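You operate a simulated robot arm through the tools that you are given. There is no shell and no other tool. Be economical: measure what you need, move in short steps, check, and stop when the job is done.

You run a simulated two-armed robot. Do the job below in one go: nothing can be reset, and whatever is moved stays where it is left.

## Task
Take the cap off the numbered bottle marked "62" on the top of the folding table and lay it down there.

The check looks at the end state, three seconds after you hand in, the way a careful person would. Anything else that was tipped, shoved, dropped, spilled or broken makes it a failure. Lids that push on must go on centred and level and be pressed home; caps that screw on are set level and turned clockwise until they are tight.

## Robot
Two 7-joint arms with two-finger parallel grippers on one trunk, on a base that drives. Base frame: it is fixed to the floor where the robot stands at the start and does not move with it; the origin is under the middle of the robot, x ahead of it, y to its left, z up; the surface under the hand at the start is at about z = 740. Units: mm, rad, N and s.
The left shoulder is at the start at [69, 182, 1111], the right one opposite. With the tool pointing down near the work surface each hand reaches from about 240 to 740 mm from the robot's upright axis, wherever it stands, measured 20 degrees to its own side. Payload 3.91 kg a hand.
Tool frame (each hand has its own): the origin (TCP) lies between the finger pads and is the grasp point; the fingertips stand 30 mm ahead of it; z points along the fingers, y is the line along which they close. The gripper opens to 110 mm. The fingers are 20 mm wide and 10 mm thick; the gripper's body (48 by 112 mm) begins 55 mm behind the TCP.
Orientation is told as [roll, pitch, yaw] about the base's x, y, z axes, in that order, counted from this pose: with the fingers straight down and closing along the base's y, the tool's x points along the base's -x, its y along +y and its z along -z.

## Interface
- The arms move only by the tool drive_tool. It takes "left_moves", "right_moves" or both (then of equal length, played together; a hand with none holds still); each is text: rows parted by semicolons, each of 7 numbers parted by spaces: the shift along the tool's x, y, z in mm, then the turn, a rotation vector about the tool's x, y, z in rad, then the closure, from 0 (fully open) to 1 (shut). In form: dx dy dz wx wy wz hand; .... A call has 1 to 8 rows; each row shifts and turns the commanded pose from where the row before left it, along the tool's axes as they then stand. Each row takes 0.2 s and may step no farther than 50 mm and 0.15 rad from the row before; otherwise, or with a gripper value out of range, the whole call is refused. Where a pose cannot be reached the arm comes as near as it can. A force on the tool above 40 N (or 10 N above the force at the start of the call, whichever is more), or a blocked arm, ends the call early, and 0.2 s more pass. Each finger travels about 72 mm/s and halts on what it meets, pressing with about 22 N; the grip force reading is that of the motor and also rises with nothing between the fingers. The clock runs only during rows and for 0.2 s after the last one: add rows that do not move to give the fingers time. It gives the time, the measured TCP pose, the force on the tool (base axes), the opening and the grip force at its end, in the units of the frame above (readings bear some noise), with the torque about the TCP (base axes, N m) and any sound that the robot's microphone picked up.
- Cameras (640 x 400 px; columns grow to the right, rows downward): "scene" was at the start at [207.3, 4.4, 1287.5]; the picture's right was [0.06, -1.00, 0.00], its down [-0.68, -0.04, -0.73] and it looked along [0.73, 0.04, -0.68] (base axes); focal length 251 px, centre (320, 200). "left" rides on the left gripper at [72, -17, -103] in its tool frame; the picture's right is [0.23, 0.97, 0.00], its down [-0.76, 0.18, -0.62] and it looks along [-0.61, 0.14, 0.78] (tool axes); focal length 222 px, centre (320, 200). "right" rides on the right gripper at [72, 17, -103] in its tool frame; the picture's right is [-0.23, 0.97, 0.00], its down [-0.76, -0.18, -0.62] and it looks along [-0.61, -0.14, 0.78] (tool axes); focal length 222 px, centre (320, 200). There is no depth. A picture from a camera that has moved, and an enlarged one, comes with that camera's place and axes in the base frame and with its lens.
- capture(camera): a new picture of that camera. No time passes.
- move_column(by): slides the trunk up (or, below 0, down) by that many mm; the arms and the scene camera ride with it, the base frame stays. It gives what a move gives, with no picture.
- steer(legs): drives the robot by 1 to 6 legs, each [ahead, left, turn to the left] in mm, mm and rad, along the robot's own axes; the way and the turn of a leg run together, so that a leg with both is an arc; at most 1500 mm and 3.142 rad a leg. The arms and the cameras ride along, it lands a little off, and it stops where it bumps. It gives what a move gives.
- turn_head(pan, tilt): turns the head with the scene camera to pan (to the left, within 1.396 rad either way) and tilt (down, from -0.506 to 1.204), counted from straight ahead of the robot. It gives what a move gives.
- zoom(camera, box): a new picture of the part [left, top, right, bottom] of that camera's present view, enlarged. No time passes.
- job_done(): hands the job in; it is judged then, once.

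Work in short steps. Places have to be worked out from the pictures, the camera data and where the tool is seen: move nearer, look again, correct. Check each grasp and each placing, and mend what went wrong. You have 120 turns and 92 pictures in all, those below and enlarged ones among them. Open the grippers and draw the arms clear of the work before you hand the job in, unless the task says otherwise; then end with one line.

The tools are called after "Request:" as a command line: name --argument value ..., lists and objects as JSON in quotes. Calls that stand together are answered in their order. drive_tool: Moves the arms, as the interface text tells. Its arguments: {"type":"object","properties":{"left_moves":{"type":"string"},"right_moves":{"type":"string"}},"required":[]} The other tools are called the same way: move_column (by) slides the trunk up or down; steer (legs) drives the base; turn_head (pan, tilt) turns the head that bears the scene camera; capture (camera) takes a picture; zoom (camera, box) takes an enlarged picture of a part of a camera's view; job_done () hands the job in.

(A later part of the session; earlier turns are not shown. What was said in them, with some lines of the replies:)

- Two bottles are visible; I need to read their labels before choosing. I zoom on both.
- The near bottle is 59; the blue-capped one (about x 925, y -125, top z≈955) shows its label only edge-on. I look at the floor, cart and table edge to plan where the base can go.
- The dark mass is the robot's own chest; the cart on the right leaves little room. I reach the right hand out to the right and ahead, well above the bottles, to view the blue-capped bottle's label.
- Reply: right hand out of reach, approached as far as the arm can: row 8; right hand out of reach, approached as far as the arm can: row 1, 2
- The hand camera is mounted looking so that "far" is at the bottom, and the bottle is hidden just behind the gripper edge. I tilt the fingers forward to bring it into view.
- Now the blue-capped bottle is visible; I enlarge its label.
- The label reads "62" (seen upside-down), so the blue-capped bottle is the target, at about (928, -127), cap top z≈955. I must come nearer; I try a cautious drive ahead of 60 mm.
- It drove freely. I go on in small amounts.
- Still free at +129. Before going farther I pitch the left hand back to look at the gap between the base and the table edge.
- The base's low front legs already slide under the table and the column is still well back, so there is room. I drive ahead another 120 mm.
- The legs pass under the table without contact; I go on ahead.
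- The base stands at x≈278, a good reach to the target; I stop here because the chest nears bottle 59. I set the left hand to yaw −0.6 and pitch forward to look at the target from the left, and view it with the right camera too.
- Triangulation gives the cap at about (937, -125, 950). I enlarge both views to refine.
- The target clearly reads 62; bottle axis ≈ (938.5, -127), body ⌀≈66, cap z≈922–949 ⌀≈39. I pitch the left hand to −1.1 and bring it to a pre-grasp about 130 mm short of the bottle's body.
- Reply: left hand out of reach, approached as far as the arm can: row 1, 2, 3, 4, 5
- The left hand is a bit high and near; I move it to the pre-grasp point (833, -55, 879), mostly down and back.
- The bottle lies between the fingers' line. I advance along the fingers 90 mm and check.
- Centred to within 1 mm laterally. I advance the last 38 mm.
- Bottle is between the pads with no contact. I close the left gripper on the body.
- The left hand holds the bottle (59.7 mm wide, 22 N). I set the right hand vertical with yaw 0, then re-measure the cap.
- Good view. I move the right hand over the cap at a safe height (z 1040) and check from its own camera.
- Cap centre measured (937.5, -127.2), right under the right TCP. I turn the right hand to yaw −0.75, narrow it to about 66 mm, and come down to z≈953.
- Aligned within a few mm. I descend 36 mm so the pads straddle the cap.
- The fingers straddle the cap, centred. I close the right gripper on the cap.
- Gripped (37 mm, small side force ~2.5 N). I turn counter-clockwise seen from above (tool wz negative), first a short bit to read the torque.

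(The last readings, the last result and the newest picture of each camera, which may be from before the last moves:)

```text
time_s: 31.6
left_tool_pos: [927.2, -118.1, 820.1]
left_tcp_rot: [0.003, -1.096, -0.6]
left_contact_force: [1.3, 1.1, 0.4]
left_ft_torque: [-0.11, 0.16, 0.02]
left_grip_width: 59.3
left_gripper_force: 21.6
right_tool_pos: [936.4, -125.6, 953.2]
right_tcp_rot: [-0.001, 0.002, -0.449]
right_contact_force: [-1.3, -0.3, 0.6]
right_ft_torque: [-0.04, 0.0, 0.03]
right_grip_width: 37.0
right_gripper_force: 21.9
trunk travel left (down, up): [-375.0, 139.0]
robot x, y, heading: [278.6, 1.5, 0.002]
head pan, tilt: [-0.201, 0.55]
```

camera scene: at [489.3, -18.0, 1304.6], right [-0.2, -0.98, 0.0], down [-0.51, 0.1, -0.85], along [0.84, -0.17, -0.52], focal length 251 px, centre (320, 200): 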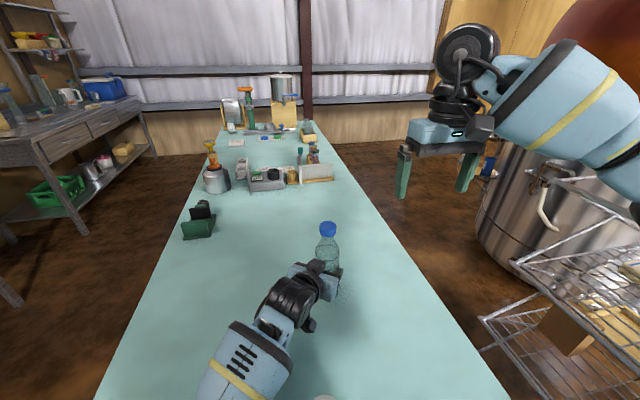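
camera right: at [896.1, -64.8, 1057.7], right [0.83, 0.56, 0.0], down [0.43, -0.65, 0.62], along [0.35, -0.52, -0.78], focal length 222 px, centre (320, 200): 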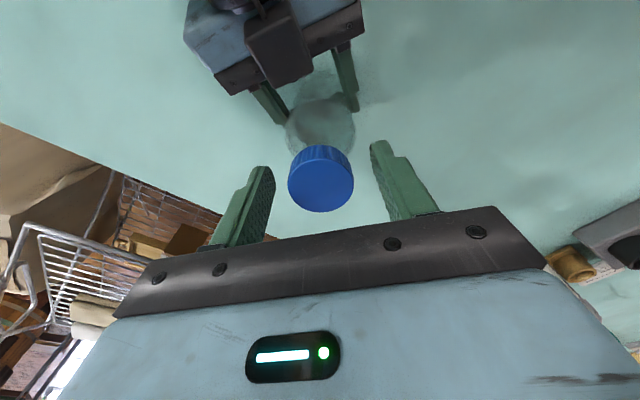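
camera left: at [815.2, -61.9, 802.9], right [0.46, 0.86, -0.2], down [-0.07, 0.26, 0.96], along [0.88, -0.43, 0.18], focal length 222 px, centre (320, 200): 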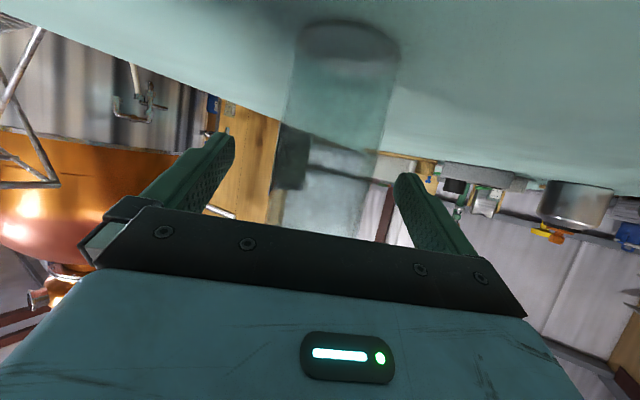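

It turned with hardly any torque left. I continue to yaw ≈ +0.75 with a slight rise for the thread, and check whether the bottle itself turned.

Request:
drive_tool --right_moves "0 0 -0.05 0 0 -0.15 1; 0 0 -0.05 0 0 -0.15 1; 0 0 -0.05 0 0 -0.15 1; 0 0 -0.05 0 0 -0.15 1; 0 0 -0.05 0 0 -0.15 1; 0 0 -0.05 0 0 -0.15 1; 0 0 -0.05 0 0 -0.15 1; 0 0 -0.05 0 0 -0.15 1"

Request:
capture --camera "right"

Request:
capture --camera "left"

```text
time_s: 33.5
left_tool_pos: [927.0, -118.0, 820.0]
left_tcp_rot: [0.001, -1.094, -0.6]
left_contact_force: [1.8, 11.8, 1.6]
left_ft_torque: [-0.69, -0.2, 0.14]
left_grip_width: 59.4
left_gripper_force: 21.9
right_tool_pos: [936.6, -125.7, 953.5]
right_tcp_rot: [0.001, 0.001, 0.499]
right_contact_force: [-0.7, -10.9, -0.1]
right_ft_torque: [-0.53, 0.27, -0.02]
right_grip_width: 37.2
right_gripper_force: 21.9
right hand out of reach, approached as far as the arm can: row 7, 8
trunk travel left (down, up): [-375.0, 139.0]
robot x, y, heading: [278.3, -1.1, 0.0]
head pan, tilt: [-0.201, 0.55]
```

```text
59 pictures are left
camera right: at [864.5, -146.1, 1057.6], right [-0.27, 0.96, 0.0], down [0.75, 0.21, 0.62], along [0.6, 0.16, -0.78], focal length 222 px, centre (320, 200)
```

right: 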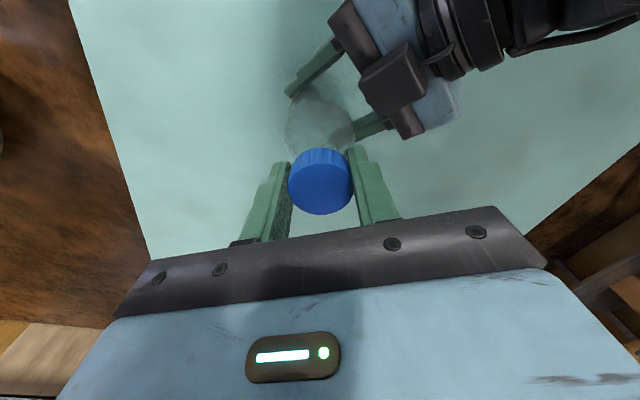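

```text
58 pictures are left
camera left: at [815.3, -61.3, 803.0], right [0.46, 0.86, -0.2], down [-0.07, 0.26, 0.96], along [0.88, -0.43, 0.18], focal length 222 px, centre (320, 200)
```

left: 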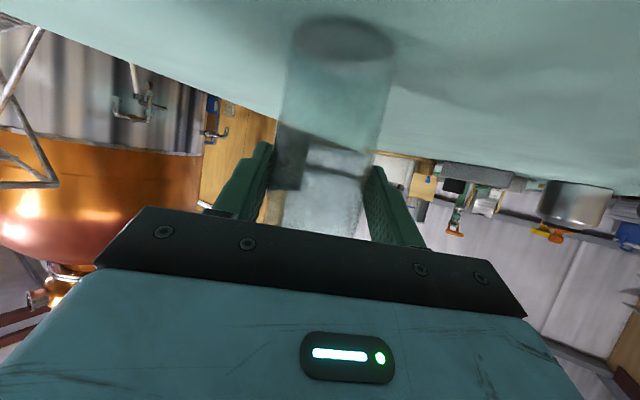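

The bottle's label hasn't moved, so the cap is turning on it; the arm's yaw limit is about +0.45. I open a little and turn back to about −1.3 for another stroke.

Request:
drive_tool --right_moves "0 0 0 0 0 0 0.6; 0 0 0 0 0 0 0.4; 0 0 0 0 0 0 0.4; 0 0 0 0 0 0.15 0.4; 0 0 0 0 0 0.15 0.4; 0 0 0 0 0 0.15 0.4; 0 0 0 0 0 0.15 0.4; 0 0 0 0 0 0.15 0.4"

Request:
drive_tool --right_moves "0 0 0 0 0 0.15 0.4; 0 0 0 0 0 0.15 0.4; 0 0 0 0 0 0.15 0.4; 0 0 0 0 0 0.15 0.4; 0 0 0 0 0 0.15 0.4; 0 0 0 0 0 0.15 0.4; 0 0 0 0 0 0.15 0.4; 0 0 0 0 0 0 0.4"

Request:
capture --camera "right"

```text
time_s: 35.2
left_tool_pos: [925.8, -118.6, 819.9]
left_tcp_rot: [0.002, -1.096, -0.603]
left_contact_force: [0.0, 0.4, 0.5]
left_ft_torque: [-0.03, 0.03, 0.02]
left_grip_width: 59.4
left_gripper_force: 22.4
right_tool_pos: [936.9, -125.6, 954.2]
right_tcp_rot: [0.0, -0.002, -0.256]
right_contact_force: [-0.7, -0.3, 0.5]
right_ft_torque: [-0.01, -0.01, -0.01]
right_grip_width: 66.4
right_gripper_force: 0.1
trunk travel left (down, up): [-375.0, 139.0]
robot x, y, heading: [276.7, -2.9, -0.002]
head pan, tilt: [-0.201, 0.55]
```

```text
time_s: 37.0
left_tool_pos: [924.9, -119.1, 820.6]
left_tcp_rot: [0.002, -1.097, -0.603]
left_contact_force: [-0.7, -0.7, 0.6]
left_ft_torque: [0.05, -0.03, 0.0]
left_grip_width: 59.5
left_gripper_force: 21.9
right_tool_pos: [936.7, -126.7, 954.5]
right_tcp_rot: [0.0, 0.0, -1.304]
right_contact_force: [-0.2, 0.2, 0.2]
right_ft_torque: [-0.03, -0.02, 0.01]
right_grip_width: 65.9
right_gripper_force: 0.1
trunk travel left (down, up): [-375.0, 139.0]
robot x, y, heading: [275.6, -0.3, 0.001]
head pan, tilt: [-0.201, 0.55]
```

```text
57 pictures are left
camera right: at [933.4, -52.2, 1057.9], right [1.0, 0.04, 0.0], down [0.03, -0.78, 0.62], along [0.02, -0.62, -0.78], focal length 222 px, centre (320, 200)
```

right: 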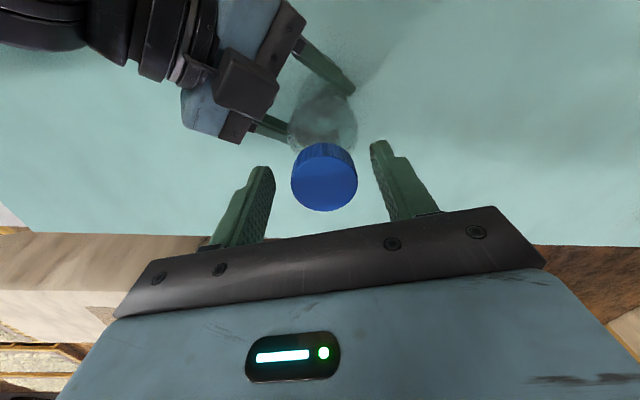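

Second stroke: grip and turn counter-clockwise about 1.7 rad with a slight rise.

Request:
drive_tool --right_moves "0 0 0 0 0 0 0.6; 0 0 0 0 0 0 0.8; 0 0 0 0 0 0 1; 0 0 0 0 0 0 1; 0 0 -0.07 0 0 -0.15 1; 0 0 -0.07 0 0 -0.15 1; 0 0 -0.07 0 0 -0.15 1; 0 0 -0.07 0 0 -0.15 1"

Request:
drive_tool --right_moves "0 0 -0.07 0 0 -0.15 1; 0 0 -0.07 0 0 -0.15 1; 0 0 -0.07 0 0 -0.15 1; 0 0 -0.07 0 0 -0.15 1; 0 0 -0.07 0 0 -0.15 1; 0 0 -0.07 0 0 -0.15 1; 0 0 -0.07 0 0 -0.15 1; 0 0 0 0 0 0 1"

Request:
capture --camera "right"

```text
time_s: 38.9
left_tool_pos: [926.2, -118.5, 821.2]
left_tcp_rot: [0.001, -1.093, -0.601]
left_contact_force: [-5.5, 0.1, 0.1]
left_ft_torque: [0.28, -0.21, -0.02]
left_grip_width: 59.6
left_gripper_force: 21.5
right_tool_pos: [936.0, -126.0, 955.3]
right_tcp_rot: [-0.001, 0.0, -0.699]
right_contact_force: [4.9, 0.1, 0.8]
right_ft_torque: [-0.29, -0.32, 0.01]
right_grip_width: 37.4
right_gripper_force: 22.1
trunk travel left (down, up): [-375.0, 139.0]
robot x, y, heading: [276.2, 2.1, 0.002]
head pan, tilt: [-0.201, 0.55]
```

```text
time_s: 40.6
left_tool_pos: [925.9, -118.4, 820.7]
left_tcp_rot: [0.002, -1.097, -0.6]
left_contact_force: [1.7, 5.1, -0.3]
left_ft_torque: [-0.32, -0.09, 0.08]
left_grip_width: 59.3
left_gripper_force: 22.6
right_tool_pos: [935.9, -126.0, 954.9]
right_tcp_rot: [0.001, 0.001, 0.351]
right_contact_force: [-1.2, -4.9, 0.5]
right_ft_torque: [-0.31, 0.31, -0.02]
right_grip_width: 37.0
right_gripper_force: 22.3
trunk travel left (down, up): [-375.0, 139.0]
robot x, y, heading: [274.6, 1.1, -0.002]
head pan, tilt: [-0.201, 0.55]
```

```text
56 pictures are left
camera right: at [862.2, -135.1, 1058.9], right [-0.12, 0.99, 0.0], down [0.78, 0.09, 0.62], along [0.62, 0.07, -0.78], focal length 222 px, centre (320, 200)
```

right: 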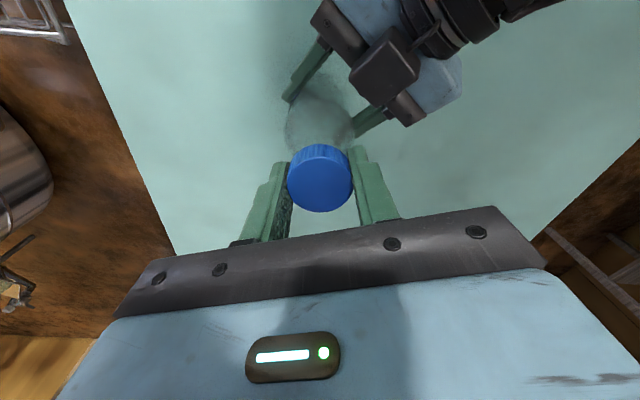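

About 2.9 rad so far with low torque. I do a third stroke.

Request:
drive_tool --right_moves "0 0 0 0 0 0 0.6; 0 0 0 0 0 0 0.4; 0 0 0 0 0 0 0.4; 0 0 0 0 0 0.15 0.4; 0 0 0 0 0 0.15 0.4; 0 0 0 0 0 0.15 0.4; 0 0 0 0 0 0.15 0.4; 0 0 0 0 0 0.15 0.4"

Request:
drive_tool --right_moves "0 0 0 0 0 0.15 0.4; 0 0 0 0 0 0.15 0.4; 0 0 0 0 0 0.15 0.4; 0 0 0 0 0 0.15 0.4; 0 0 0 0 0 0.15 0.4; 0 0 0 0 0 0.15 0.4; 0 0 0 0 0 0 0.4"

Request:
capture --camera "right"

Request:
drive_tool --right_moves "0 0 0 0 0 0 0.6; 0 0 0 0 0 0 0.8; 0 0 0 0 0 0 1; 0 0 0 0 0 0 1; 0 0 -0.07 0 0 -0.15 1; 0 0 -0.07 0 0 -0.15 1; 0 0 -0.07 0 0 -0.15 1; 0 0 -0.07 0 0 -0.15 1"

Request:
drive_tool --right_moves "0 0 -0.07 0 0 -0.15 1; 0 0 -0.07 0 0 -0.15 1; 0 0 -0.07 0 0 -0.15 1; 0 0 -0.07 0 0 -0.15 1; 0 0 -0.07 0 0 -0.15 1; 0 0 -0.07 0 0 -0.15 1; 0 0 -0.07 0 0 -0.15 1; 0 0 0 0 0 0 1"

Request:
capture --camera "right"

Request:
zoom --camera "scene" --box '[260, 180, 400, 300]'

```text
time_s: 42.5
left_tool_pos: [926.5, -119.6, 820.4]
left_tcp_rot: [0.001, -1.096, -0.603]
left_contact_force: [-0.2, 0.0, 0.4]
left_ft_torque: [0.02, -0.01, 0.01]
left_grip_width: 59.5
left_gripper_force: 22.1
right_tool_pos: [937.5, -125.3, 954.6]
right_tcp_rot: [0.001, -0.002, -0.404]
right_contact_force: [-0.6, 0.8, 0.3]
right_ft_torque: [0.0, 0.02, -0.03]
right_grip_width: 66.2
right_gripper_force: 0.1
trunk travel left (down, up): [-375.0, 139.0]
robot x, y, heading: [276.5, 2.1, -0.0]
head pan, tilt: [-0.201, 0.55]
```

```text
time_s: 44.0
left_tool_pos: [927.5, -119.3, 821.3]
left_tcp_rot: [0.002, -1.096, -0.602]
left_contact_force: [0.3, 0.4, 0.2]
left_ft_torque: [0.0, -0.02, -0.01]
left_grip_width: 59.6
left_gripper_force: 21.8
right_tool_pos: [935.8, -126.9, 955.1]
right_tcp_rot: [0.0, 0.001, -1.303]
right_contact_force: [-0.8, 0.7, -1.0]
right_ft_torque: [0.02, 0.02, -0.02]
right_grip_width: 66.1
right_gripper_force: 0.1
trunk travel left (down, up): [-375.0, 139.0]
robot x, y, heading: [277.2, 2.1, -0.002]
head pan, tilt: [-0.201, 0.55]
```

```text
55 pictures are left
camera right: at [933.3, -52.0, 1058.9], right [1.0, 0.04, 0.0], down [0.03, -0.78, 0.62], along [0.02, -0.62, -0.78], focal length 222 px, centre (320, 200)
```

right: 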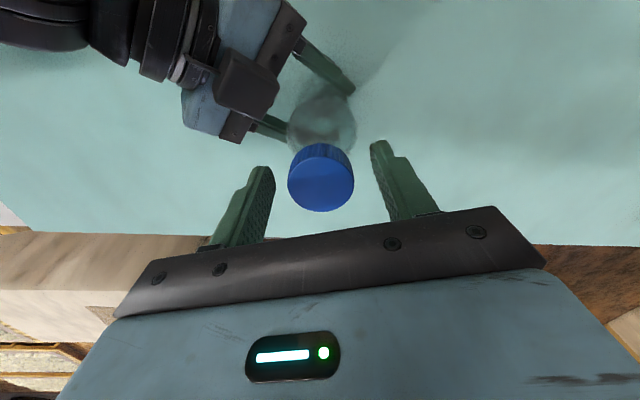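

```text
time_s: 45.9
left_tool_pos: [926.0, -119.2, 820.7]
left_tcp_rot: [-0.001, -1.093, -0.601]
left_contact_force: [-0.3, -0.4, 0.1]
left_ft_torque: [0.16, 0.09, 0.02]
left_grip_width: 59.5
left_gripper_force: 22.0
right_tool_pos: [936.1, -126.6, 955.9]
right_tcp_rot: [0.001, -0.001, -0.7]
right_contact_force: [1.1, -1.5, 1.1]
right_ft_torque: [-0.28, -0.17, -0.03]
right_grip_width: 37.0
right_gripper_force: 22.2
trunk travel left (down, up): [-375.0, 139.0]
robot x, y, heading: [276.2, -0.7, -0.003]
head pan, tilt: [-0.201, 0.55]
```

```text
time_s: 47.6
left_tool_pos: [925.6, -119.0, 819.8]
left_tcp_rot: [0.002, -1.096, -0.599]
left_contact_force: [-0.3, 4.1, -0.2]
left_ft_torque: [-0.07, -0.2, 0.05]
left_grip_width: 59.8
left_gripper_force: 22.2
right_tool_pos: [936.3, -126.0, 957.4]
right_tcp_rot: [0.0, 0.001, 0.349]
right_contact_force: [-0.2, -3.7, -0.5]
right_ft_torque: [-0.4, 0.32, -0.01]
right_grip_width: 36.6
right_gripper_force: 22.4
trunk travel left (down, up): [-375.0, 139.0]
robot x, y, heading: [275.6, -3.8, -0.004]
head pan, tilt: [-0.201, 0.55]
```

```text
54 pictures are left
camera right: at [862.4, -135.3, 1060.1], right [-0.12, 0.99, 0.0], down [0.78, 0.09, 0.62], along [0.62, 0.07, -0.78], focal length 222 px, centre (320, 200)
```

right: 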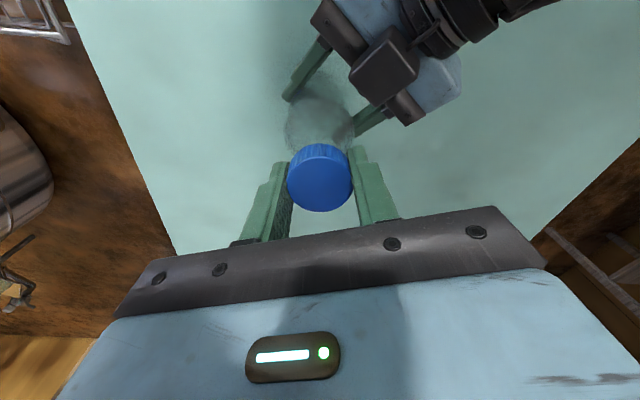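

```text
3.33 times, centred on (330, 240) of scene
camera zoom: at [489.4, -18.1, 1304.6], right [-0.2, -0.98, 0.0], down [-0.51, 0.1, -0.85], along [0.84, -0.17, -0.52], focal length 838 px, centre (287, 67)
```

zoom: 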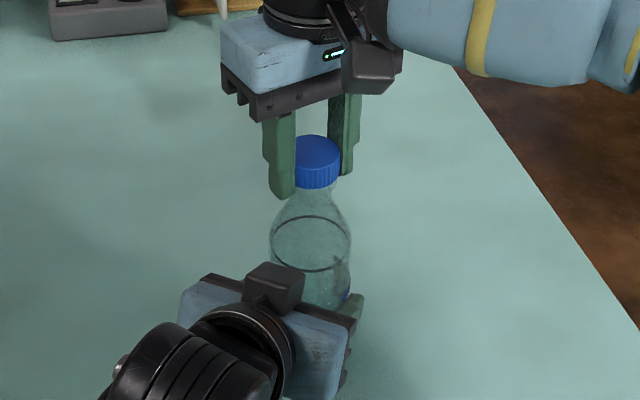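

About 4.5 rad turned and the hand has risen ~3 mm. I try a gentle 2 mm lift and read the force.

Request:
drive_tool --right_moves "0 0 -1 0 0 0 1; 0 0 -1 0 0 0 1; 0 0 0 0 0 0 1"

```text
time_s: 48.5
left_tool_pos: [926.6, -121.0, 821.9]
left_tcp_rot: [0.0, -1.1, -0.601]
left_contact_force: [-0.4, 4.5, 5.1]
left_ft_torque: [-0.42, -0.2, 0.03]
left_grip_width: 59.6
left_gripper_force: 21.7
right_tool_pos: [936.1, -126.6, 958.8]
right_tcp_rot: [0.001, 0.001, 0.345]
right_contact_force: [0.6, -5.3, -5.8]
right_ft_torque: [-0.31, 0.06, 0.04]
right_grip_width: 36.9
right_gripper_force: 22.2
trunk travel left (down, up): [-375.0, 139.0]
robot x, y, heading: [276.7, -1.0, 0.002]
head pan, tilt: [-0.201, 0.55]
```

It still resists (≈5.5 N upward), so the thread still holds. I ease down and do a fourth stroke.

Request:
drive_tool --right_moves "0 0 1.5 0 0 0 1; 0 0 0 0 0 0 0.6; 0 0 0 0 0 0 0.4; 0 0 0 0 0 0 0.4; 0 0 0 0 0 0.15 0.4; 0 0 0 0 0 0.15 0.4; 0 0 0 0 0 0.15 0.4; 0 0 0 0 0 0.15 0.4"

Request:
drive_tool --right_moves "0 0 0 0 0 0.15 0.4; 0 0 0 0 0 0.15 0.4; 0 0 0 0 0 0.15 0.4; 0 0 0 0 0 0.15 0.4; 0 0 0 0 0 0.15 0.4; 0 0 0 0 0 0.15 0.4; 0 0 0 0 0 0.15 0.4; 0 0 0 0 0 0 0.4"

Request:
drive_tool --right_moves "0 0 0 0 0 0 0.6; 0 0 0 0 0 0 0.8; 0 0 0 0 0 0 1; 0 0 0 0 0 0 1; 0 0 -0.1 0 0 -0.15 1; 0 0 -0.1 0 0 -0.15 1; 0 0 -0.1 0 0 -0.15 1; 0 0 -0.1 0 0 -0.15 1"

Request:
drive_tool --right_moves "0 0 -0.1 0 0 -0.15 1; 0 0 -0.1 0 0 -0.15 1; 0 0 -0.1 0 0 -0.15 1; 0 0 -0.1 0 0 -0.15 1; 0 0 -0.1 0 0 -0.15 1; 0 0 -0.1 0 0 -0.15 1; 0 0 -0.1 0 0 -0.15 1; 0 0 0 0 0 0 1"

Request:
drive_tool --right_moves "0 0 -1 0 0 0 1; 0 0 -1 0 0 0 1; 0 0 0 0 0 0 1"

```text
time_s: 50.2
left_tool_pos: [926.1, -118.8, 820.4]
left_tcp_rot: [0.001, -1.095, -0.602]
left_contact_force: [-0.6, -0.3, 0.6]
left_ft_torque: [0.02, 0.06, 0.02]
left_grip_width: 59.4
left_gripper_force: 22.0
right_tool_pos: [936.9, -125.2, 957.0]
right_tcp_rot: [0.0, 0.0, -0.254]
right_contact_force: [-0.3, -0.6, -0.4]
right_ft_torque: [0.0, 0.0, -0.02]
right_grip_width: 66.1
right_gripper_force: 0.0
trunk travel left (down, up): [-375.0, 139.0]
robot x, y, heading: [276.8, -3.0, -0.005]
head pan, tilt: [-0.201, 0.55]
```

```text
time_s: 52.0
left_tool_pos: [927.2, -120.5, 820.8]
left_tcp_rot: [0.0, -1.095, -0.602]
left_contact_force: [0.7, 0.5, -0.4]
left_ft_torque: [0.02, 0.01, -0.01]
left_grip_width: 59.4
left_gripper_force: 22.1
right_tool_pos: [938.1, -127.4, 958.1]
right_tcp_rot: [0.001, 0.001, -1.305]
right_contact_force: [0.4, 0.0, -0.1]
right_ft_torque: [0.01, -0.01, 0.04]
right_grip_width: 66.1
right_gripper_force: 0.1
trunk travel left (down, up): [-375.0, 139.0]
robot x, y, heading: [274.9, 2.0, -0.009]
head pan, tilt: [-0.201, 0.55]
```

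```text
time_s: 53.9
left_tool_pos: [926.5, -118.4, 820.8]
left_tcp_rot: [0.004, -1.096, -0.602]
left_contact_force: [-0.2, 0.7, -0.4]
left_ft_torque: [0.02, 0.02, -0.01]
left_grip_width: 59.3
left_gripper_force: 22.4
right_tool_pos: [936.9, -126.9, 957.1]
right_tcp_rot: [0.001, 0.002, -0.7]
right_contact_force: [-0.6, 0.0, 0.5]
right_ft_torque: [-0.04, 0.03, -0.01]
right_grip_width: 36.9
right_gripper_force: 21.4
trunk travel left (down, up): [-375.0, 139.0]
robot x, y, heading: [278.5, -3.4, 0.001]
head pan, tilt: [-0.201, 0.55]
```

```text
time_s: 55.6
left_tool_pos: [927.0, -119.1, 819.7]
left_tcp_rot: [0.003, -1.095, -0.603]
left_contact_force: [0.4, -0.5, 0.2]
left_ft_torque: [0.01, -0.01, 0.01]
left_grip_width: 59.5
left_gripper_force: 21.9
right_tool_pos: [936.2, -124.3, 958.3]
right_tcp_rot: [0.0, -0.001, 0.348]
right_contact_force: [-0.2, 0.3, -0.3]
right_ft_torque: [-0.03, 0.0, 0.0]
right_grip_width: 37.0
right_gripper_force: 22.5
trunk travel left (down, up): [-375.0, 139.0]
robot x, y, heading: [275.4, 4.7, -0.0]
head pan, tilt: [-0.201, 0.55]
```

```text
time_s: 56.5
left_tool_pos: [926.4, -118.9, 820.7]
left_tcp_rot: [0.001, -1.096, -0.603]
left_contact_force: [0.7, 0.0, -0.2]
left_ft_torque: [0.01, 0.03, -0.03]
left_grip_width: 59.2
left_gripper_force: 22.2
right_tool_pos: [937.0, -126.1, 961.0]
right_tcp_rot: [0.0, 0.002, 0.348]
right_contact_force: [-0.2, -0.2, 0.6]
right_ft_torque: [0.01, 0.0, 0.0]
right_grip_width: 36.9
right_gripper_force: 22.4
trunk travel left (down, up): [-375.0, 139.0]
robot x, y, heading: [276.7, 1.8, -0.003]
head pan, tilt: [-0.201, 0.55]
```

No force at all now: the cap is free. I lift straight up 60 mm and check.

Request:
drive_tool --right_moves "0 0 -10 0 0 0 1; 0 0 -15 0 0 0 1; 0 0 -20 0 0 0 1; 0 0 -20 0 0 0 1; 0 0 0 0 0 0 1"

Request:
zoom --camera "scene" --box '[220, 120, 460, 340]'

```text
time_s: 57.6
left_tool_pos: [926.1, -120.3, 819.8]
left_tcp_rot: [0.002, -1.095, -0.602]
left_contact_force: [0.7, -0.4, 0.4]
left_ft_torque: [0.04, 0.03, 0.0]
left_grip_width: 59.6
left_gripper_force: 22.1
right_tool_pos: [935.4, -125.9, 1025.4]
right_tcp_rot: [0.001, 0.0, 0.349]
right_contact_force: [0.2, 0.0, 0.5]
right_ft_torque: [0.01, 0.01, 0.01]
right_grip_width: 37.1
right_gripper_force: 21.7
trunk travel left (down, up): [-375.0, 139.0]
robot x, y, heading: [273.9, 0.7, -0.003]
head pan, tilt: [-0.201, 0.55]
```

```text
1.82 times, centred on (340, 230) of scene
camera zoom: at [489.5, -18.2, 1304.6], right [-0.2, -0.98, 0.0], down [-0.51, 0.1, -0.85], along [0.84, -0.17, -0.52], focal length 457 px, centre (284, 146)
```

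zoom: 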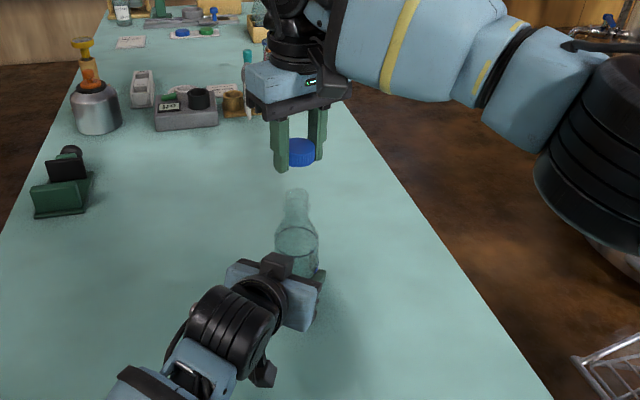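

The cap is off and in the right hand. I turn it back to yaw 0, carry it to the right to about (840, -290), clear of everything, and start lowering.

Request:
drive_tool --right_moves "0 0 0 0 0 0.15 1; 0 0 0 0 0 0.15 1; 0 0 0 0 0 0.05 1; 23.8 -41 0 0 0 0 1; 23.8 -41 0 0 0 0 1; 23.8 -41 0 0 0 0 1; 23.8 -41 0 0 0 0 1; 0 0 0 0 0 0 1"

Request:
drive_tool --right_moves "0 0 40 0 0 0 1; 0 0 40 0 0 0 1; 0 0 40 0 0 0 1; 0 0 40 0 0 0 1; 0 0 30 0 0 0 1; 0 0 0 0 0 0 1"

Request:
turn_head --pan -0.5 --tilt 0.75

Request:
capture --camera "right"

Request:
capture --camera "scene"

```text
time_s: 59.5
left_tool_pos: [927.1, -118.9, 821.6]
left_tcp_rot: [0.001, -1.096, -0.6]
left_contact_force: [1.0, 0.2, 0.0]
left_ft_torque: [0.01, -0.01, -0.03]
left_grip_width: 59.6
left_gripper_force: 21.7
right_tool_pos: [840.1, -289.1, 1025.1]
right_tcp_rot: [0.001, 0.002, -0.002]
right_contact_force: [0.2, -0.2, -0.4]
right_ft_torque: [-0.01, -0.02, -0.02]
right_grip_width: 37.0
right_gripper_force: 21.9
trunk travel left (down, up): [-375.0, 139.0]
robot x, y, heading: [277.1, -5.0, 0.002]
head pan, tilt: [-0.201, 0.55]
```

```text
time_s: 60.9
left_tool_pos: [926.2, -119.3, 820.8]
left_tcp_rot: [0.001, -1.093, -0.603]
left_contact_force: [0.2, 0.2, 0.8]
left_ft_torque: [0.01, 0.03, 0.0]
left_grip_width: 59.5
left_gripper_force: 22.0
right_tool_pos: [839.9, -291.2, 834.3]
right_tcp_rot: [0.0, -0.001, -0.004]
right_contact_force: [1.0, 0.1, 0.1]
right_ft_torque: [-0.01, -0.01, 0.0]
right_grip_width: 36.9
right_gripper_force: 22.6
trunk travel left (down, up): [-375.0, 139.0]
robot x, y, heading: [277.9, -1.2, -0.001]
head pan, tilt: [-0.201, 0.55]
```

```text
time_s: 61.6
left_tool_pos: [926.2, -118.6, 820.7]
left_tcp_rot: [0.002, -1.098, -0.602]
left_contact_force: [0.5, -0.1, 0.0]
left_ft_torque: [0.05, -0.02, 0.0]
left_grip_width: 59.5
left_gripper_force: 22.1
right_tool_pos: [840.9, -289.9, 834.9]
right_tcp_rot: [0.001, 0.0, -0.003]
right_contact_force: [-0.1, 0.2, -0.1]
right_ft_torque: [-0.02, -0.03, 0.01]
right_grip_width: 36.9
right_gripper_force: 22.6
trunk travel left (down, up): [-375.0, 139.0]
robot x, y, heading: [279.1, -5.1, 0.001]
head pan, tilt: [-0.499, 0.75]
```

```text
51 pictures are left
camera right: at [768.0, -273.0, 938.3], right [0.23, 0.97, 0.0], down [0.76, -0.18, 0.62], along [0.61, -0.14, -0.78], focal length 222 px, centre (320, 200)
```

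right: 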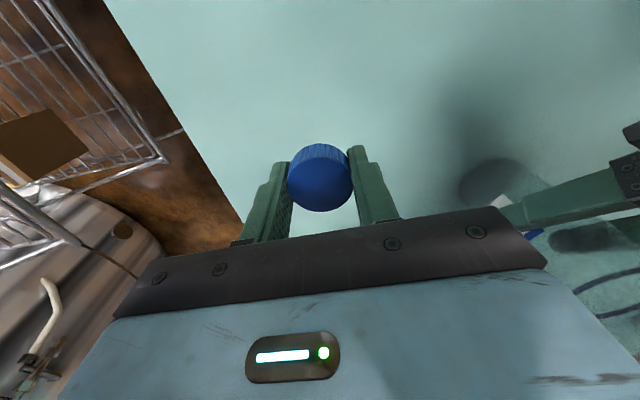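

```text
50 pictures are left
camera scene: at [474.3, -39.8, 1287.3], right [-0.48, -0.88, 0.0], down [-0.6, 0.33, -0.73], along [0.64, -0.35, -0.68], focal length 251 px, centre (320, 200)
```

scene: 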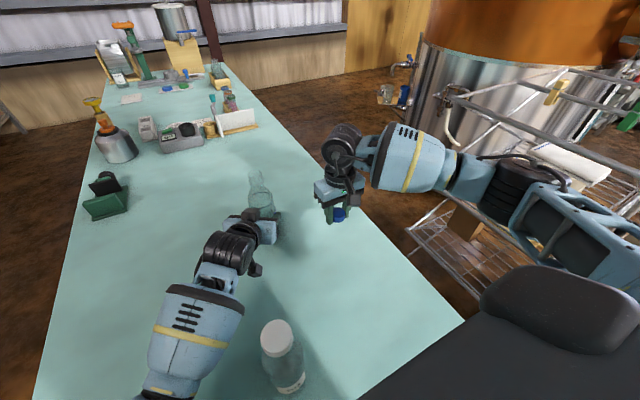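

Spot is clear and on the table. I lower 54 mm, then feel for the surface in small steps.

Request:
drive_tool --right_moves "0 0 18 0 0 0 1; 0 0 18 0 0 0 1; 0 0 18 0 0 0 1; 0 0 0 0 0 0 1"

Request:
drive_tool --right_moves "0 0 2 0 0 0 1; 0 0 2 0 0 0 1; 0 0 0 0 0 0 1"

Request:
drive_tool --right_moves "0 0 2 0 0 0 1; 0 0 0 0 0 0 1"

```text
time_s: 62.6
left_tool_pos: [925.9, -119.1, 820.6]
left_tcp_rot: [0.002, -1.095, -0.602]
left_contact_force: [-0.5, 0.0, 0.3]
left_ft_torque: [0.0, 0.02, 0.0]
left_grip_width: 59.5
left_gripper_force: 22.1
right_tool_pos: [840.8, -289.8, 780.8]
right_tcp_rot: [-0.001, -0.001, -0.003]
right_contact_force: [-0.5, -0.3, -0.5]
right_ft_torque: [0.01, 0.0, -0.03]
right_grip_width: 37.2
right_gripper_force: 22.2
trunk travel left (down, up): [-375.0, 139.0]
robot x, y, heading: [278.1, -0.8, -0.004]
head pan, tilt: [-0.499, 0.75]
```

```text
time_s: 63.5
left_tool_pos: [926.5, -118.7, 821.4]
left_tcp_rot: [0.002, -1.096, -0.602]
left_contact_force: [-0.4, 0.3, 0.4]
left_ft_torque: [0.0, 0.05, 0.01]
left_grip_width: 59.4
left_gripper_force: 21.8
right_tool_pos: [841.4, -290.9, 777.1]
right_tcp_rot: [-0.002, 0.0, -0.003]
right_contact_force: [0.4, 0.5, -0.8]
right_ft_torque: [-0.03, 0.02, 0.01]
right_grip_width: 37.2
right_gripper_force: 22.2
trunk travel left (down, up): [-375.0, 139.0]
robot x, y, heading: [274.5, -5.7, 0.002]
head pan, tilt: [-0.499, 0.75]
```

```text
time_s: 64.0
left_tool_pos: [927.1, -119.2, 819.6]
left_tcp_rot: [0.002, -1.095, -0.603]
left_contact_force: [-0.2, -0.4, 0.1]
left_ft_torque: [0.02, -0.01, -0.01]
left_grip_width: 59.7
left_gripper_force: 22.1
right_tool_pos: [840.9, -290.4, 774.8]
right_tcp_rot: [0.0, -0.001, -0.003]
right_contact_force: [0.0, 0.6, 0.7]
right_ft_torque: [-0.01, 0.02, -0.03]
right_grip_width: 37.0
right_gripper_force: 22.0
trunk travel left (down, up): [-375.0, 139.0]
robot x, y, heading: [276.0, -2.1, -0.004]
head pan, tilt: [-0.499, 0.75]
```

No contact yet at z 774.8; I keep lowering in millimetre steps.

Request:
drive_tool --right_moves "0 0 1 0 0 0 1; 0 0 1 0 0 0 1; 0 0 0 0 0 0 1"

Request:
drive_tool --right_moves "0 0 1 0 0 0 1; 0 0 0.5 0 0 0 1; 0 0 0 0 0 0 1"

```text
time_s: 64.8
left_tool_pos: [925.9, -120.2, 820.1]
left_tcp_rot: [0.002, -1.097, -0.603]
left_contact_force: [0.3, -1.1, 1.0]
left_ft_torque: [0.02, 0.01, 0.0]
left_grip_width: 59.5
left_gripper_force: 21.8
right_tool_pos: [840.5, -288.6, 774.1]
right_tcp_rot: [-0.001, 0.001, -0.002]
right_contact_force: [0.7, 0.4, 0.3]
right_ft_torque: [0.02, 0.0, 0.01]
right_grip_width: 37.1
right_gripper_force: 22.2
trunk travel left (down, up): [-375.0, 139.0]
robot x, y, heading: [273.8, 1.0, -0.002]
head pan, tilt: [-0.499, 0.75]
```

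```text
time_s: 65.7
left_tool_pos: [925.7, -119.5, 820.0]
left_tcp_rot: [0.003, -1.098, -0.602]
left_contact_force: [0.8, -0.4, 0.0]
left_ft_torque: [0.02, 0.0, -0.02]
left_grip_width: 59.5
left_gripper_force: 21.7
right_tool_pos: [840.8, -289.5, 771.2]
right_tcp_rot: [0.0, 0.001, -0.005]
right_contact_force: [0.2, 0.3, -0.5]
right_ft_torque: [0.01, 0.04, 0.01]
right_grip_width: 37.0
right_gripper_force: 22.1
trunk travel left (down, up): [-375.0, 139.0]
robot x, y, heading: [276.2, 0.4, 0.002]
head pan, tilt: [-0.499, 0.75]
```

Request:
drive_tool --right_moves "0 0 1 0 0 0 1; 0 0 0 0 0 0 1"

Request:
zoom --camera "scene" --box '[310, 170, 370, 240]'

```text
time_s: 66.2
left_tool_pos: [926.1, -119.2, 820.8]
left_tcp_rot: [0.001, -1.096, -0.603]
left_contact_force: [-0.1, 0.1, 0.1]
left_ft_torque: [0.03, 0.03, 0.02]
left_grip_width: 59.5
left_gripper_force: 22.5
right_tool_pos: [842.0, -289.1, 769.4]
right_tcp_rot: [0.001, 0.001, -0.004]
right_contact_force: [-0.2, -0.4, -0.1]
right_ft_torque: [-0.03, -0.03, 0.0]
right_grip_width: 37.2
right_gripper_force: 21.9
trunk travel left (down, up): [-375.0, 139.0]
robot x, y, heading: [275.2, -0.6, 0.005]
head pan, tilt: [-0.499, 0.75]
```

```text
5.71 times, centred on (340, 205) of scene
camera zoom: at [474.2, -39.9, 1287.2], right [-0.48, -0.88, 0.0], down [-0.6, 0.33, -0.73], along [0.64, -0.35, -0.68], focal length 1436 px, centre (206, 171)
```

zoom: 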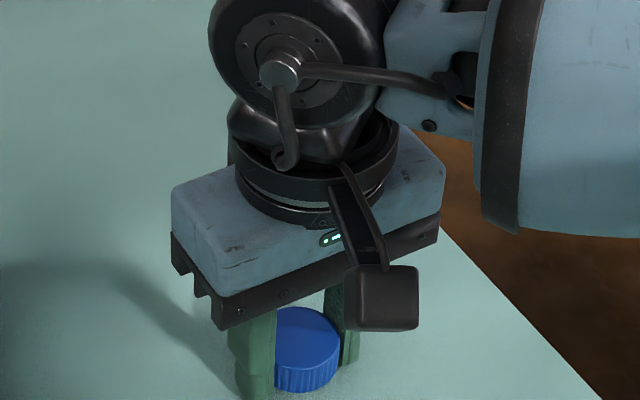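

Still no contact, but it must be within a millimetre or two. One more small step at a time.

Request:
drive_tool --right_moves "0 0 1 0 0 0 1; 0 0 0 0 0 0 1"

Request:
drive_tool --right_moves "0 0 0.7 0 0 0 1; 0 0 0 0 0 0 1"

```text
time_s: 66.8
left_tool_pos: [926.0, -119.4, 821.8]
left_tcp_rot: [0.003, -1.096, -0.602]
left_contact_force: [-0.3, 1.2, 0.2]
left_ft_torque: [-0.02, 0.01, -0.03]
left_grip_width: 59.5
left_gripper_force: 21.9
right_tool_pos: [841.1, -289.9, 770.2]
right_tcp_rot: [-0.002, 0.0, -0.003]
right_contact_force: [-1.0, -0.3, 5.7]
right_ft_torque: [-0.14, 0.1, -0.03]
right_grip_width: 36.7
right_gripper_force: 21.6
trunk travel left (down, up): [-375.0, 139.0]
robot x, y, heading: [275.3, -1.0, -0.002]
head pan, tilt: [-0.499, 0.75]
```

```text
time_s: 67.5
left_tool_pos: [925.7, -118.2, 820.8]
left_tcp_rot: [0.001, -1.096, -0.603]
left_contact_force: [-0.7, 0.7, -0.3]
left_ft_torque: [0.0, 0.02, -0.01]
left_grip_width: 59.3
left_gripper_force: 22.1
right_tool_pos: [842.4, -289.3, 770.1]
right_tcp_rot: [-0.001, -0.002, -0.006]
right_contact_force: [-2.3, -2.1, 11.2]
right_ft_torque: [-0.2, 0.15, 0.14]
right_grip_width: 37.1
right_gripper_force: 22.4
trunk travel left (down, up): [-375.0, 139.0]
robot x, y, heading: [278.0, 0.5, 0.0]
head pan, tilt: [-0.499, 0.75]
```

Contact: the cap stands on the table (11 N). I ease up 1 mm, open gently, and rise.

Request:
drive_tool --right_moves "0 0 -1 0 0 0 1; 0 0 0 0 0 0 0.6; 0 0 0 0 0 0 0.5; 0 0 0 0 0 0 0.4; 0 0 0 0 0 0 0.4; 0 0 -20 0 0 0 0.4; 0 0 -30 0 0 0 0.4; 0 0 -40 0 0 0 0.4"

Request:
capture --camera "right"

```text
time_s: 69.2
left_tool_pos: [926.0, -119.3, 820.8]
left_tcp_rot: [0.003, -1.096, -0.604]
left_contact_force: [-0.5, 0.0, 0.1]
left_ft_torque: [0.02, 0.01, -0.02]
left_grip_width: 59.7
left_gripper_force: 21.9
right_tool_pos: [840.7, -289.6, 859.7]
right_tcp_rot: [0.0, 0.001, -0.004]
right_contact_force: [0.6, -0.5, 0.3]
right_ft_torque: [-0.01, 0.01, -0.01]
right_grip_width: 66.2
right_gripper_force: 0.1
trunk travel left (down, up): [-375.0, 139.0]
robot x, y, heading: [276.1, -0.3, 0.002]
head pan, tilt: [-0.499, 0.75]
```

```text
48 pictures are left
camera right: at [767.8, -272.4, 963.8], right [0.23, 0.97, 0.0], down [0.76, -0.18, 0.62], along [0.61, -0.14, -0.78], focal length 222 px, centre (320, 200)
```

right: 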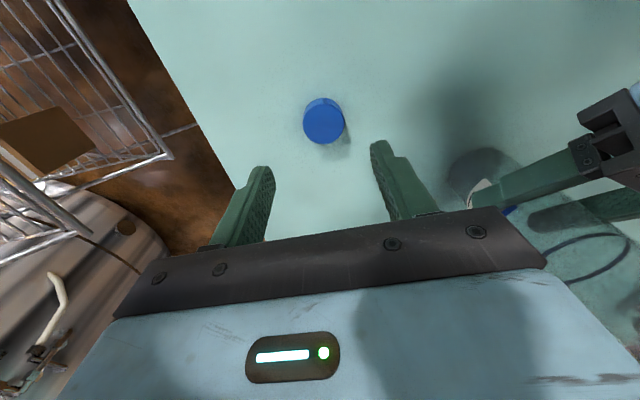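

The cap lies flat on the table. I raise the right hand well clear and gently open the left on the bottle.

Request:
drive_tool --right_moves "0 0 -40 0 0 0 0.4; 0 0 -40 0 0 0 0.4; 0 0 -40 0 0 0 0.4; 0 0 -40 0 0 0 0.4; 0 0 -40 0 0 0 0.4; 0 0 0 0 0 0 0.4"

Request:
drive_tool --left_moves "0 0 0 0 0 0 0.44; 0 0 0 0 0 0 0.38; 0 0 0 0 0 0 0.2; 0 0 0 0 0 0 0; 0 0 0 0 0 0 0"

Request:
capture --camera "left"

Request:
capture --camera "right"

```text
time_s: 70.7
left_tool_pos: [926.3, -119.7, 820.5]
left_tcp_rot: [0.003, -1.096, -0.602]
left_contact_force: [0.5, -0.1, -0.3]
left_ft_torque: [-0.03, 0.01, -0.01]
left_grip_width: 59.4
left_gripper_force: 21.9
right_tool_pos: [841.8, -290.7, 1061.1]
right_tcp_rot: [0.0, 0.003, -0.003]
right_contact_force: [0.6, -0.6, 0.8]
right_ft_torque: [0.04, -0.01, 0.0]
right_grip_width: 66.0
right_gripper_force: 0.1
trunk travel left (down, up): [-375.0, 139.0]
robot x, y, heading: [278.6, 2.2, 0.003]
head pan, tilt: [-0.499, 0.75]
```

```text
time_s: 71.8
left_tool_pos: [927.2, -119.0, 820.5]
left_tcp_rot: [0.002, -1.095, -0.602]
left_contact_force: [0.6, -0.2, 0.4]
left_ft_torque: [0.03, -0.01, -0.03]
left_grip_width: 109.7
left_gripper_force: 0.0
right_tool_pos: [841.6, -288.9, 1060.0]
right_tcp_rot: [-0.001, 0.001, -0.003]
right_contact_force: [-0.1, 0.1, 0.4]
right_ft_torque: [-0.02, 0.02, 0.02]
right_grip_width: 66.1
right_gripper_force: 0.0
trunk travel left (down, up): [-375.0, 139.0]
robot x, y, heading: [278.5, 1.4, 0.003]
head pan, tilt: [-0.499, 0.75]
```

```text
47 pictures are left
camera left: at [815.1, -62.0, 803.0], right [0.46, 0.86, -0.2], down [-0.07, 0.26, 0.96], along [0.88, -0.43, 0.18], focal length 222 px, centre (320, 200)
```

left: 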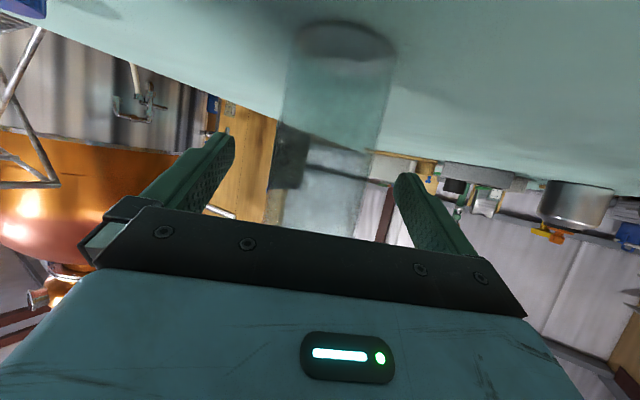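

```text
46 pictures are left
camera right: at [768.7, -272.7, 1163.9], right [0.23, 0.97, 0.0], down [0.76, -0.18, 0.62], along [0.61, -0.14, -0.78], focal length 222 px, centre (320, 200)
```

right: 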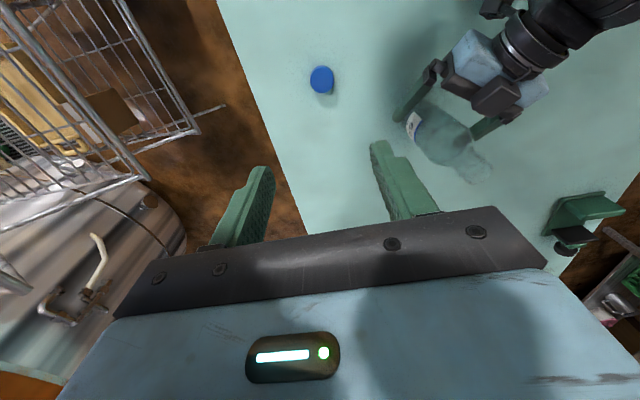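

The bottle stands upright, free of the fingers, and the cap lies at the right. I withdraw the left hand straight back along the fingers, then upward.

Request:
drive_tool --left_moves "0 0 -20 0 0 0 0; 0 0 -30 0 0 0 0; 0 0 -40 0 0 0 0; 0 0 -40 0 0 0 0; -30 0 0 0 0 0 0; -30 0 0 0 0 0 0; -30 0 0 0 0 0 0; 0 0 0 0 0 0 0"

Request:
drive_tool --left_moves "-20 20 -30 0 0 0 0; -20 20 -30 0 0 0 0; -20 20 -30 0 0 0 0; -20 20 -30 0 0 0 0; 0 0 0 0 0 0 0"

Request:
turn_head --pan -0.2 --tilt 0.8

Request:
capture --camera "scene"

```text
time_s: 73.7
left_tool_pos: [864.6, -76.1, 961.7]
left_tcp_rot: [0.002, -1.095, -0.601]
left_contact_force: [0.9, 0.6, 0.6]
left_ft_torque: [0.0, -0.04, 0.01]
left_grip_width: 109.9
left_gripper_force: 0.0
right_tool_pos: [841.5, -290.3, 1060.2]
right_tcp_rot: [0.0, 0.001, -0.004]
right_contact_force: [-0.3, -1.0, 0.3]
right_ft_torque: [0.01, -0.02, 0.02]
right_grip_width: 65.9
right_gripper_force: 0.1
trunk travel left (down, up): [-375.0, 139.0]
robot x, y, heading: [277.4, -1.2, 0.002]
head pan, tilt: [-0.499, 0.75]
```

```text
time_s: 74.8
left_tool_pos: [853.3, 29.0, 1086.4]
left_tcp_rot: [0.0, -1.094, -0.602]
left_contact_force: [0.5, 0.8, 0.5]
left_ft_torque: [-0.02, 0.0, -0.02]
left_grip_width: 110.3
left_gripper_force: 0.0
right_tool_pos: [841.6, -289.3, 1061.1]
right_tcp_rot: [0.001, 0.0, -0.003]
right_contact_force: [-0.5, -0.8, -0.4]
right_ft_torque: [0.05, -0.01, 0.0]
right_grip_width: 65.9
right_gripper_force: 0.1
trunk travel left (down, up): [-375.0, 139.0]
robot x, y, heading: [275.0, 1.7, 0.001]
head pan, tilt: [-0.499, 0.75]
```

```text
time_s: 75.7
left_tool_pos: [853.1, 28.8, 1087.9]
left_tcp_rot: [0.002, -1.097, -0.603]
left_contact_force: [-0.2, -0.4, -0.6]
left_ft_torque: [0.01, -0.03, 0.01]
left_grip_width: 110.0
left_gripper_force: 0.0
right_tool_pos: [841.2, -289.4, 1060.9]
right_tcp_rot: [0.001, 0.0, -0.003]
right_contact_force: [-0.5, -0.1, -0.2]
right_ft_torque: [0.01, -0.02, -0.03]
right_grip_width: 66.0
right_gripper_force: 0.1
trunk travel left (down, up): [-375.0, 139.0]
robot x, y, heading: [277.4, -3.6, 0.002]
head pan, tilt: [-0.201, 0.799]
```

```text
45 pictures are left
camera scene: at [480.4, -16.4, 1283.2], right [-0.2, -0.98, 0.0], down [-0.7, 0.14, -0.7], along [0.68, -0.14, -0.72], focal length 251 px, centre (320, 200)
```

scene: 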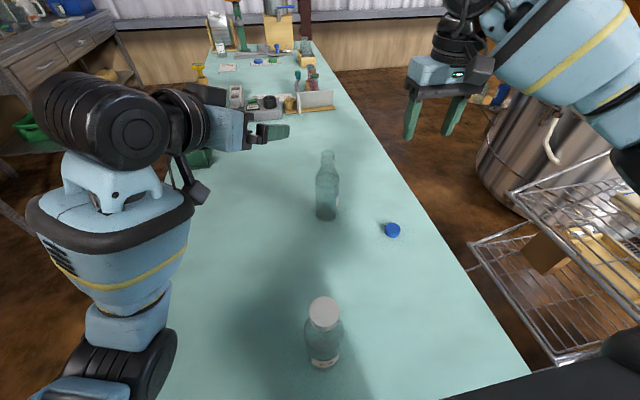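

Bottle 62 stands open and upright, the cap lies on the table, bottle 59 and the rest are untouched. I open the right gripper fully at height and hand in.

Request:
drive_tool --right_moves "0 0 -20 0 0 0 0; 0 0 0 0 0 0 0; 0 0 0 0 0 0 0"

Request:
job_done

```text
time_s: 76.5
left_tool_pos: [852.5, 29.7, 1085.9]
left_tcp_rot: [0.002, -1.095, -0.604]
left_contact_force: [-0.3, 0.1, -0.1]
left_ft_torque: [0.02, -0.02, 0.0]
left_grip_width: 109.9
left_gripper_force: 0.1
right_tool_pos: [840.4, -288.7, 1080.4]
right_tcp_rot: [0.001, 0.001, -0.003]
right_contact_force: [0.1, 1.4, -1.3]
right_ft_torque: [-0.03, -0.02, 0.0]
right_grip_width: 110.1
right_gripper_force: 0.0
trunk travel left (down, up): [-375.0, 139.0]
robot x, y, heading: [277.5, 2.8, 0.001]
head pan, tilt: [-0.201, 0.799]
```

```text
The job is handed in.
```

I unscrewed the cap from bottle 62 and laid it flat on the folding table; the open bottle stands upright where it was, and nothing else was touched.
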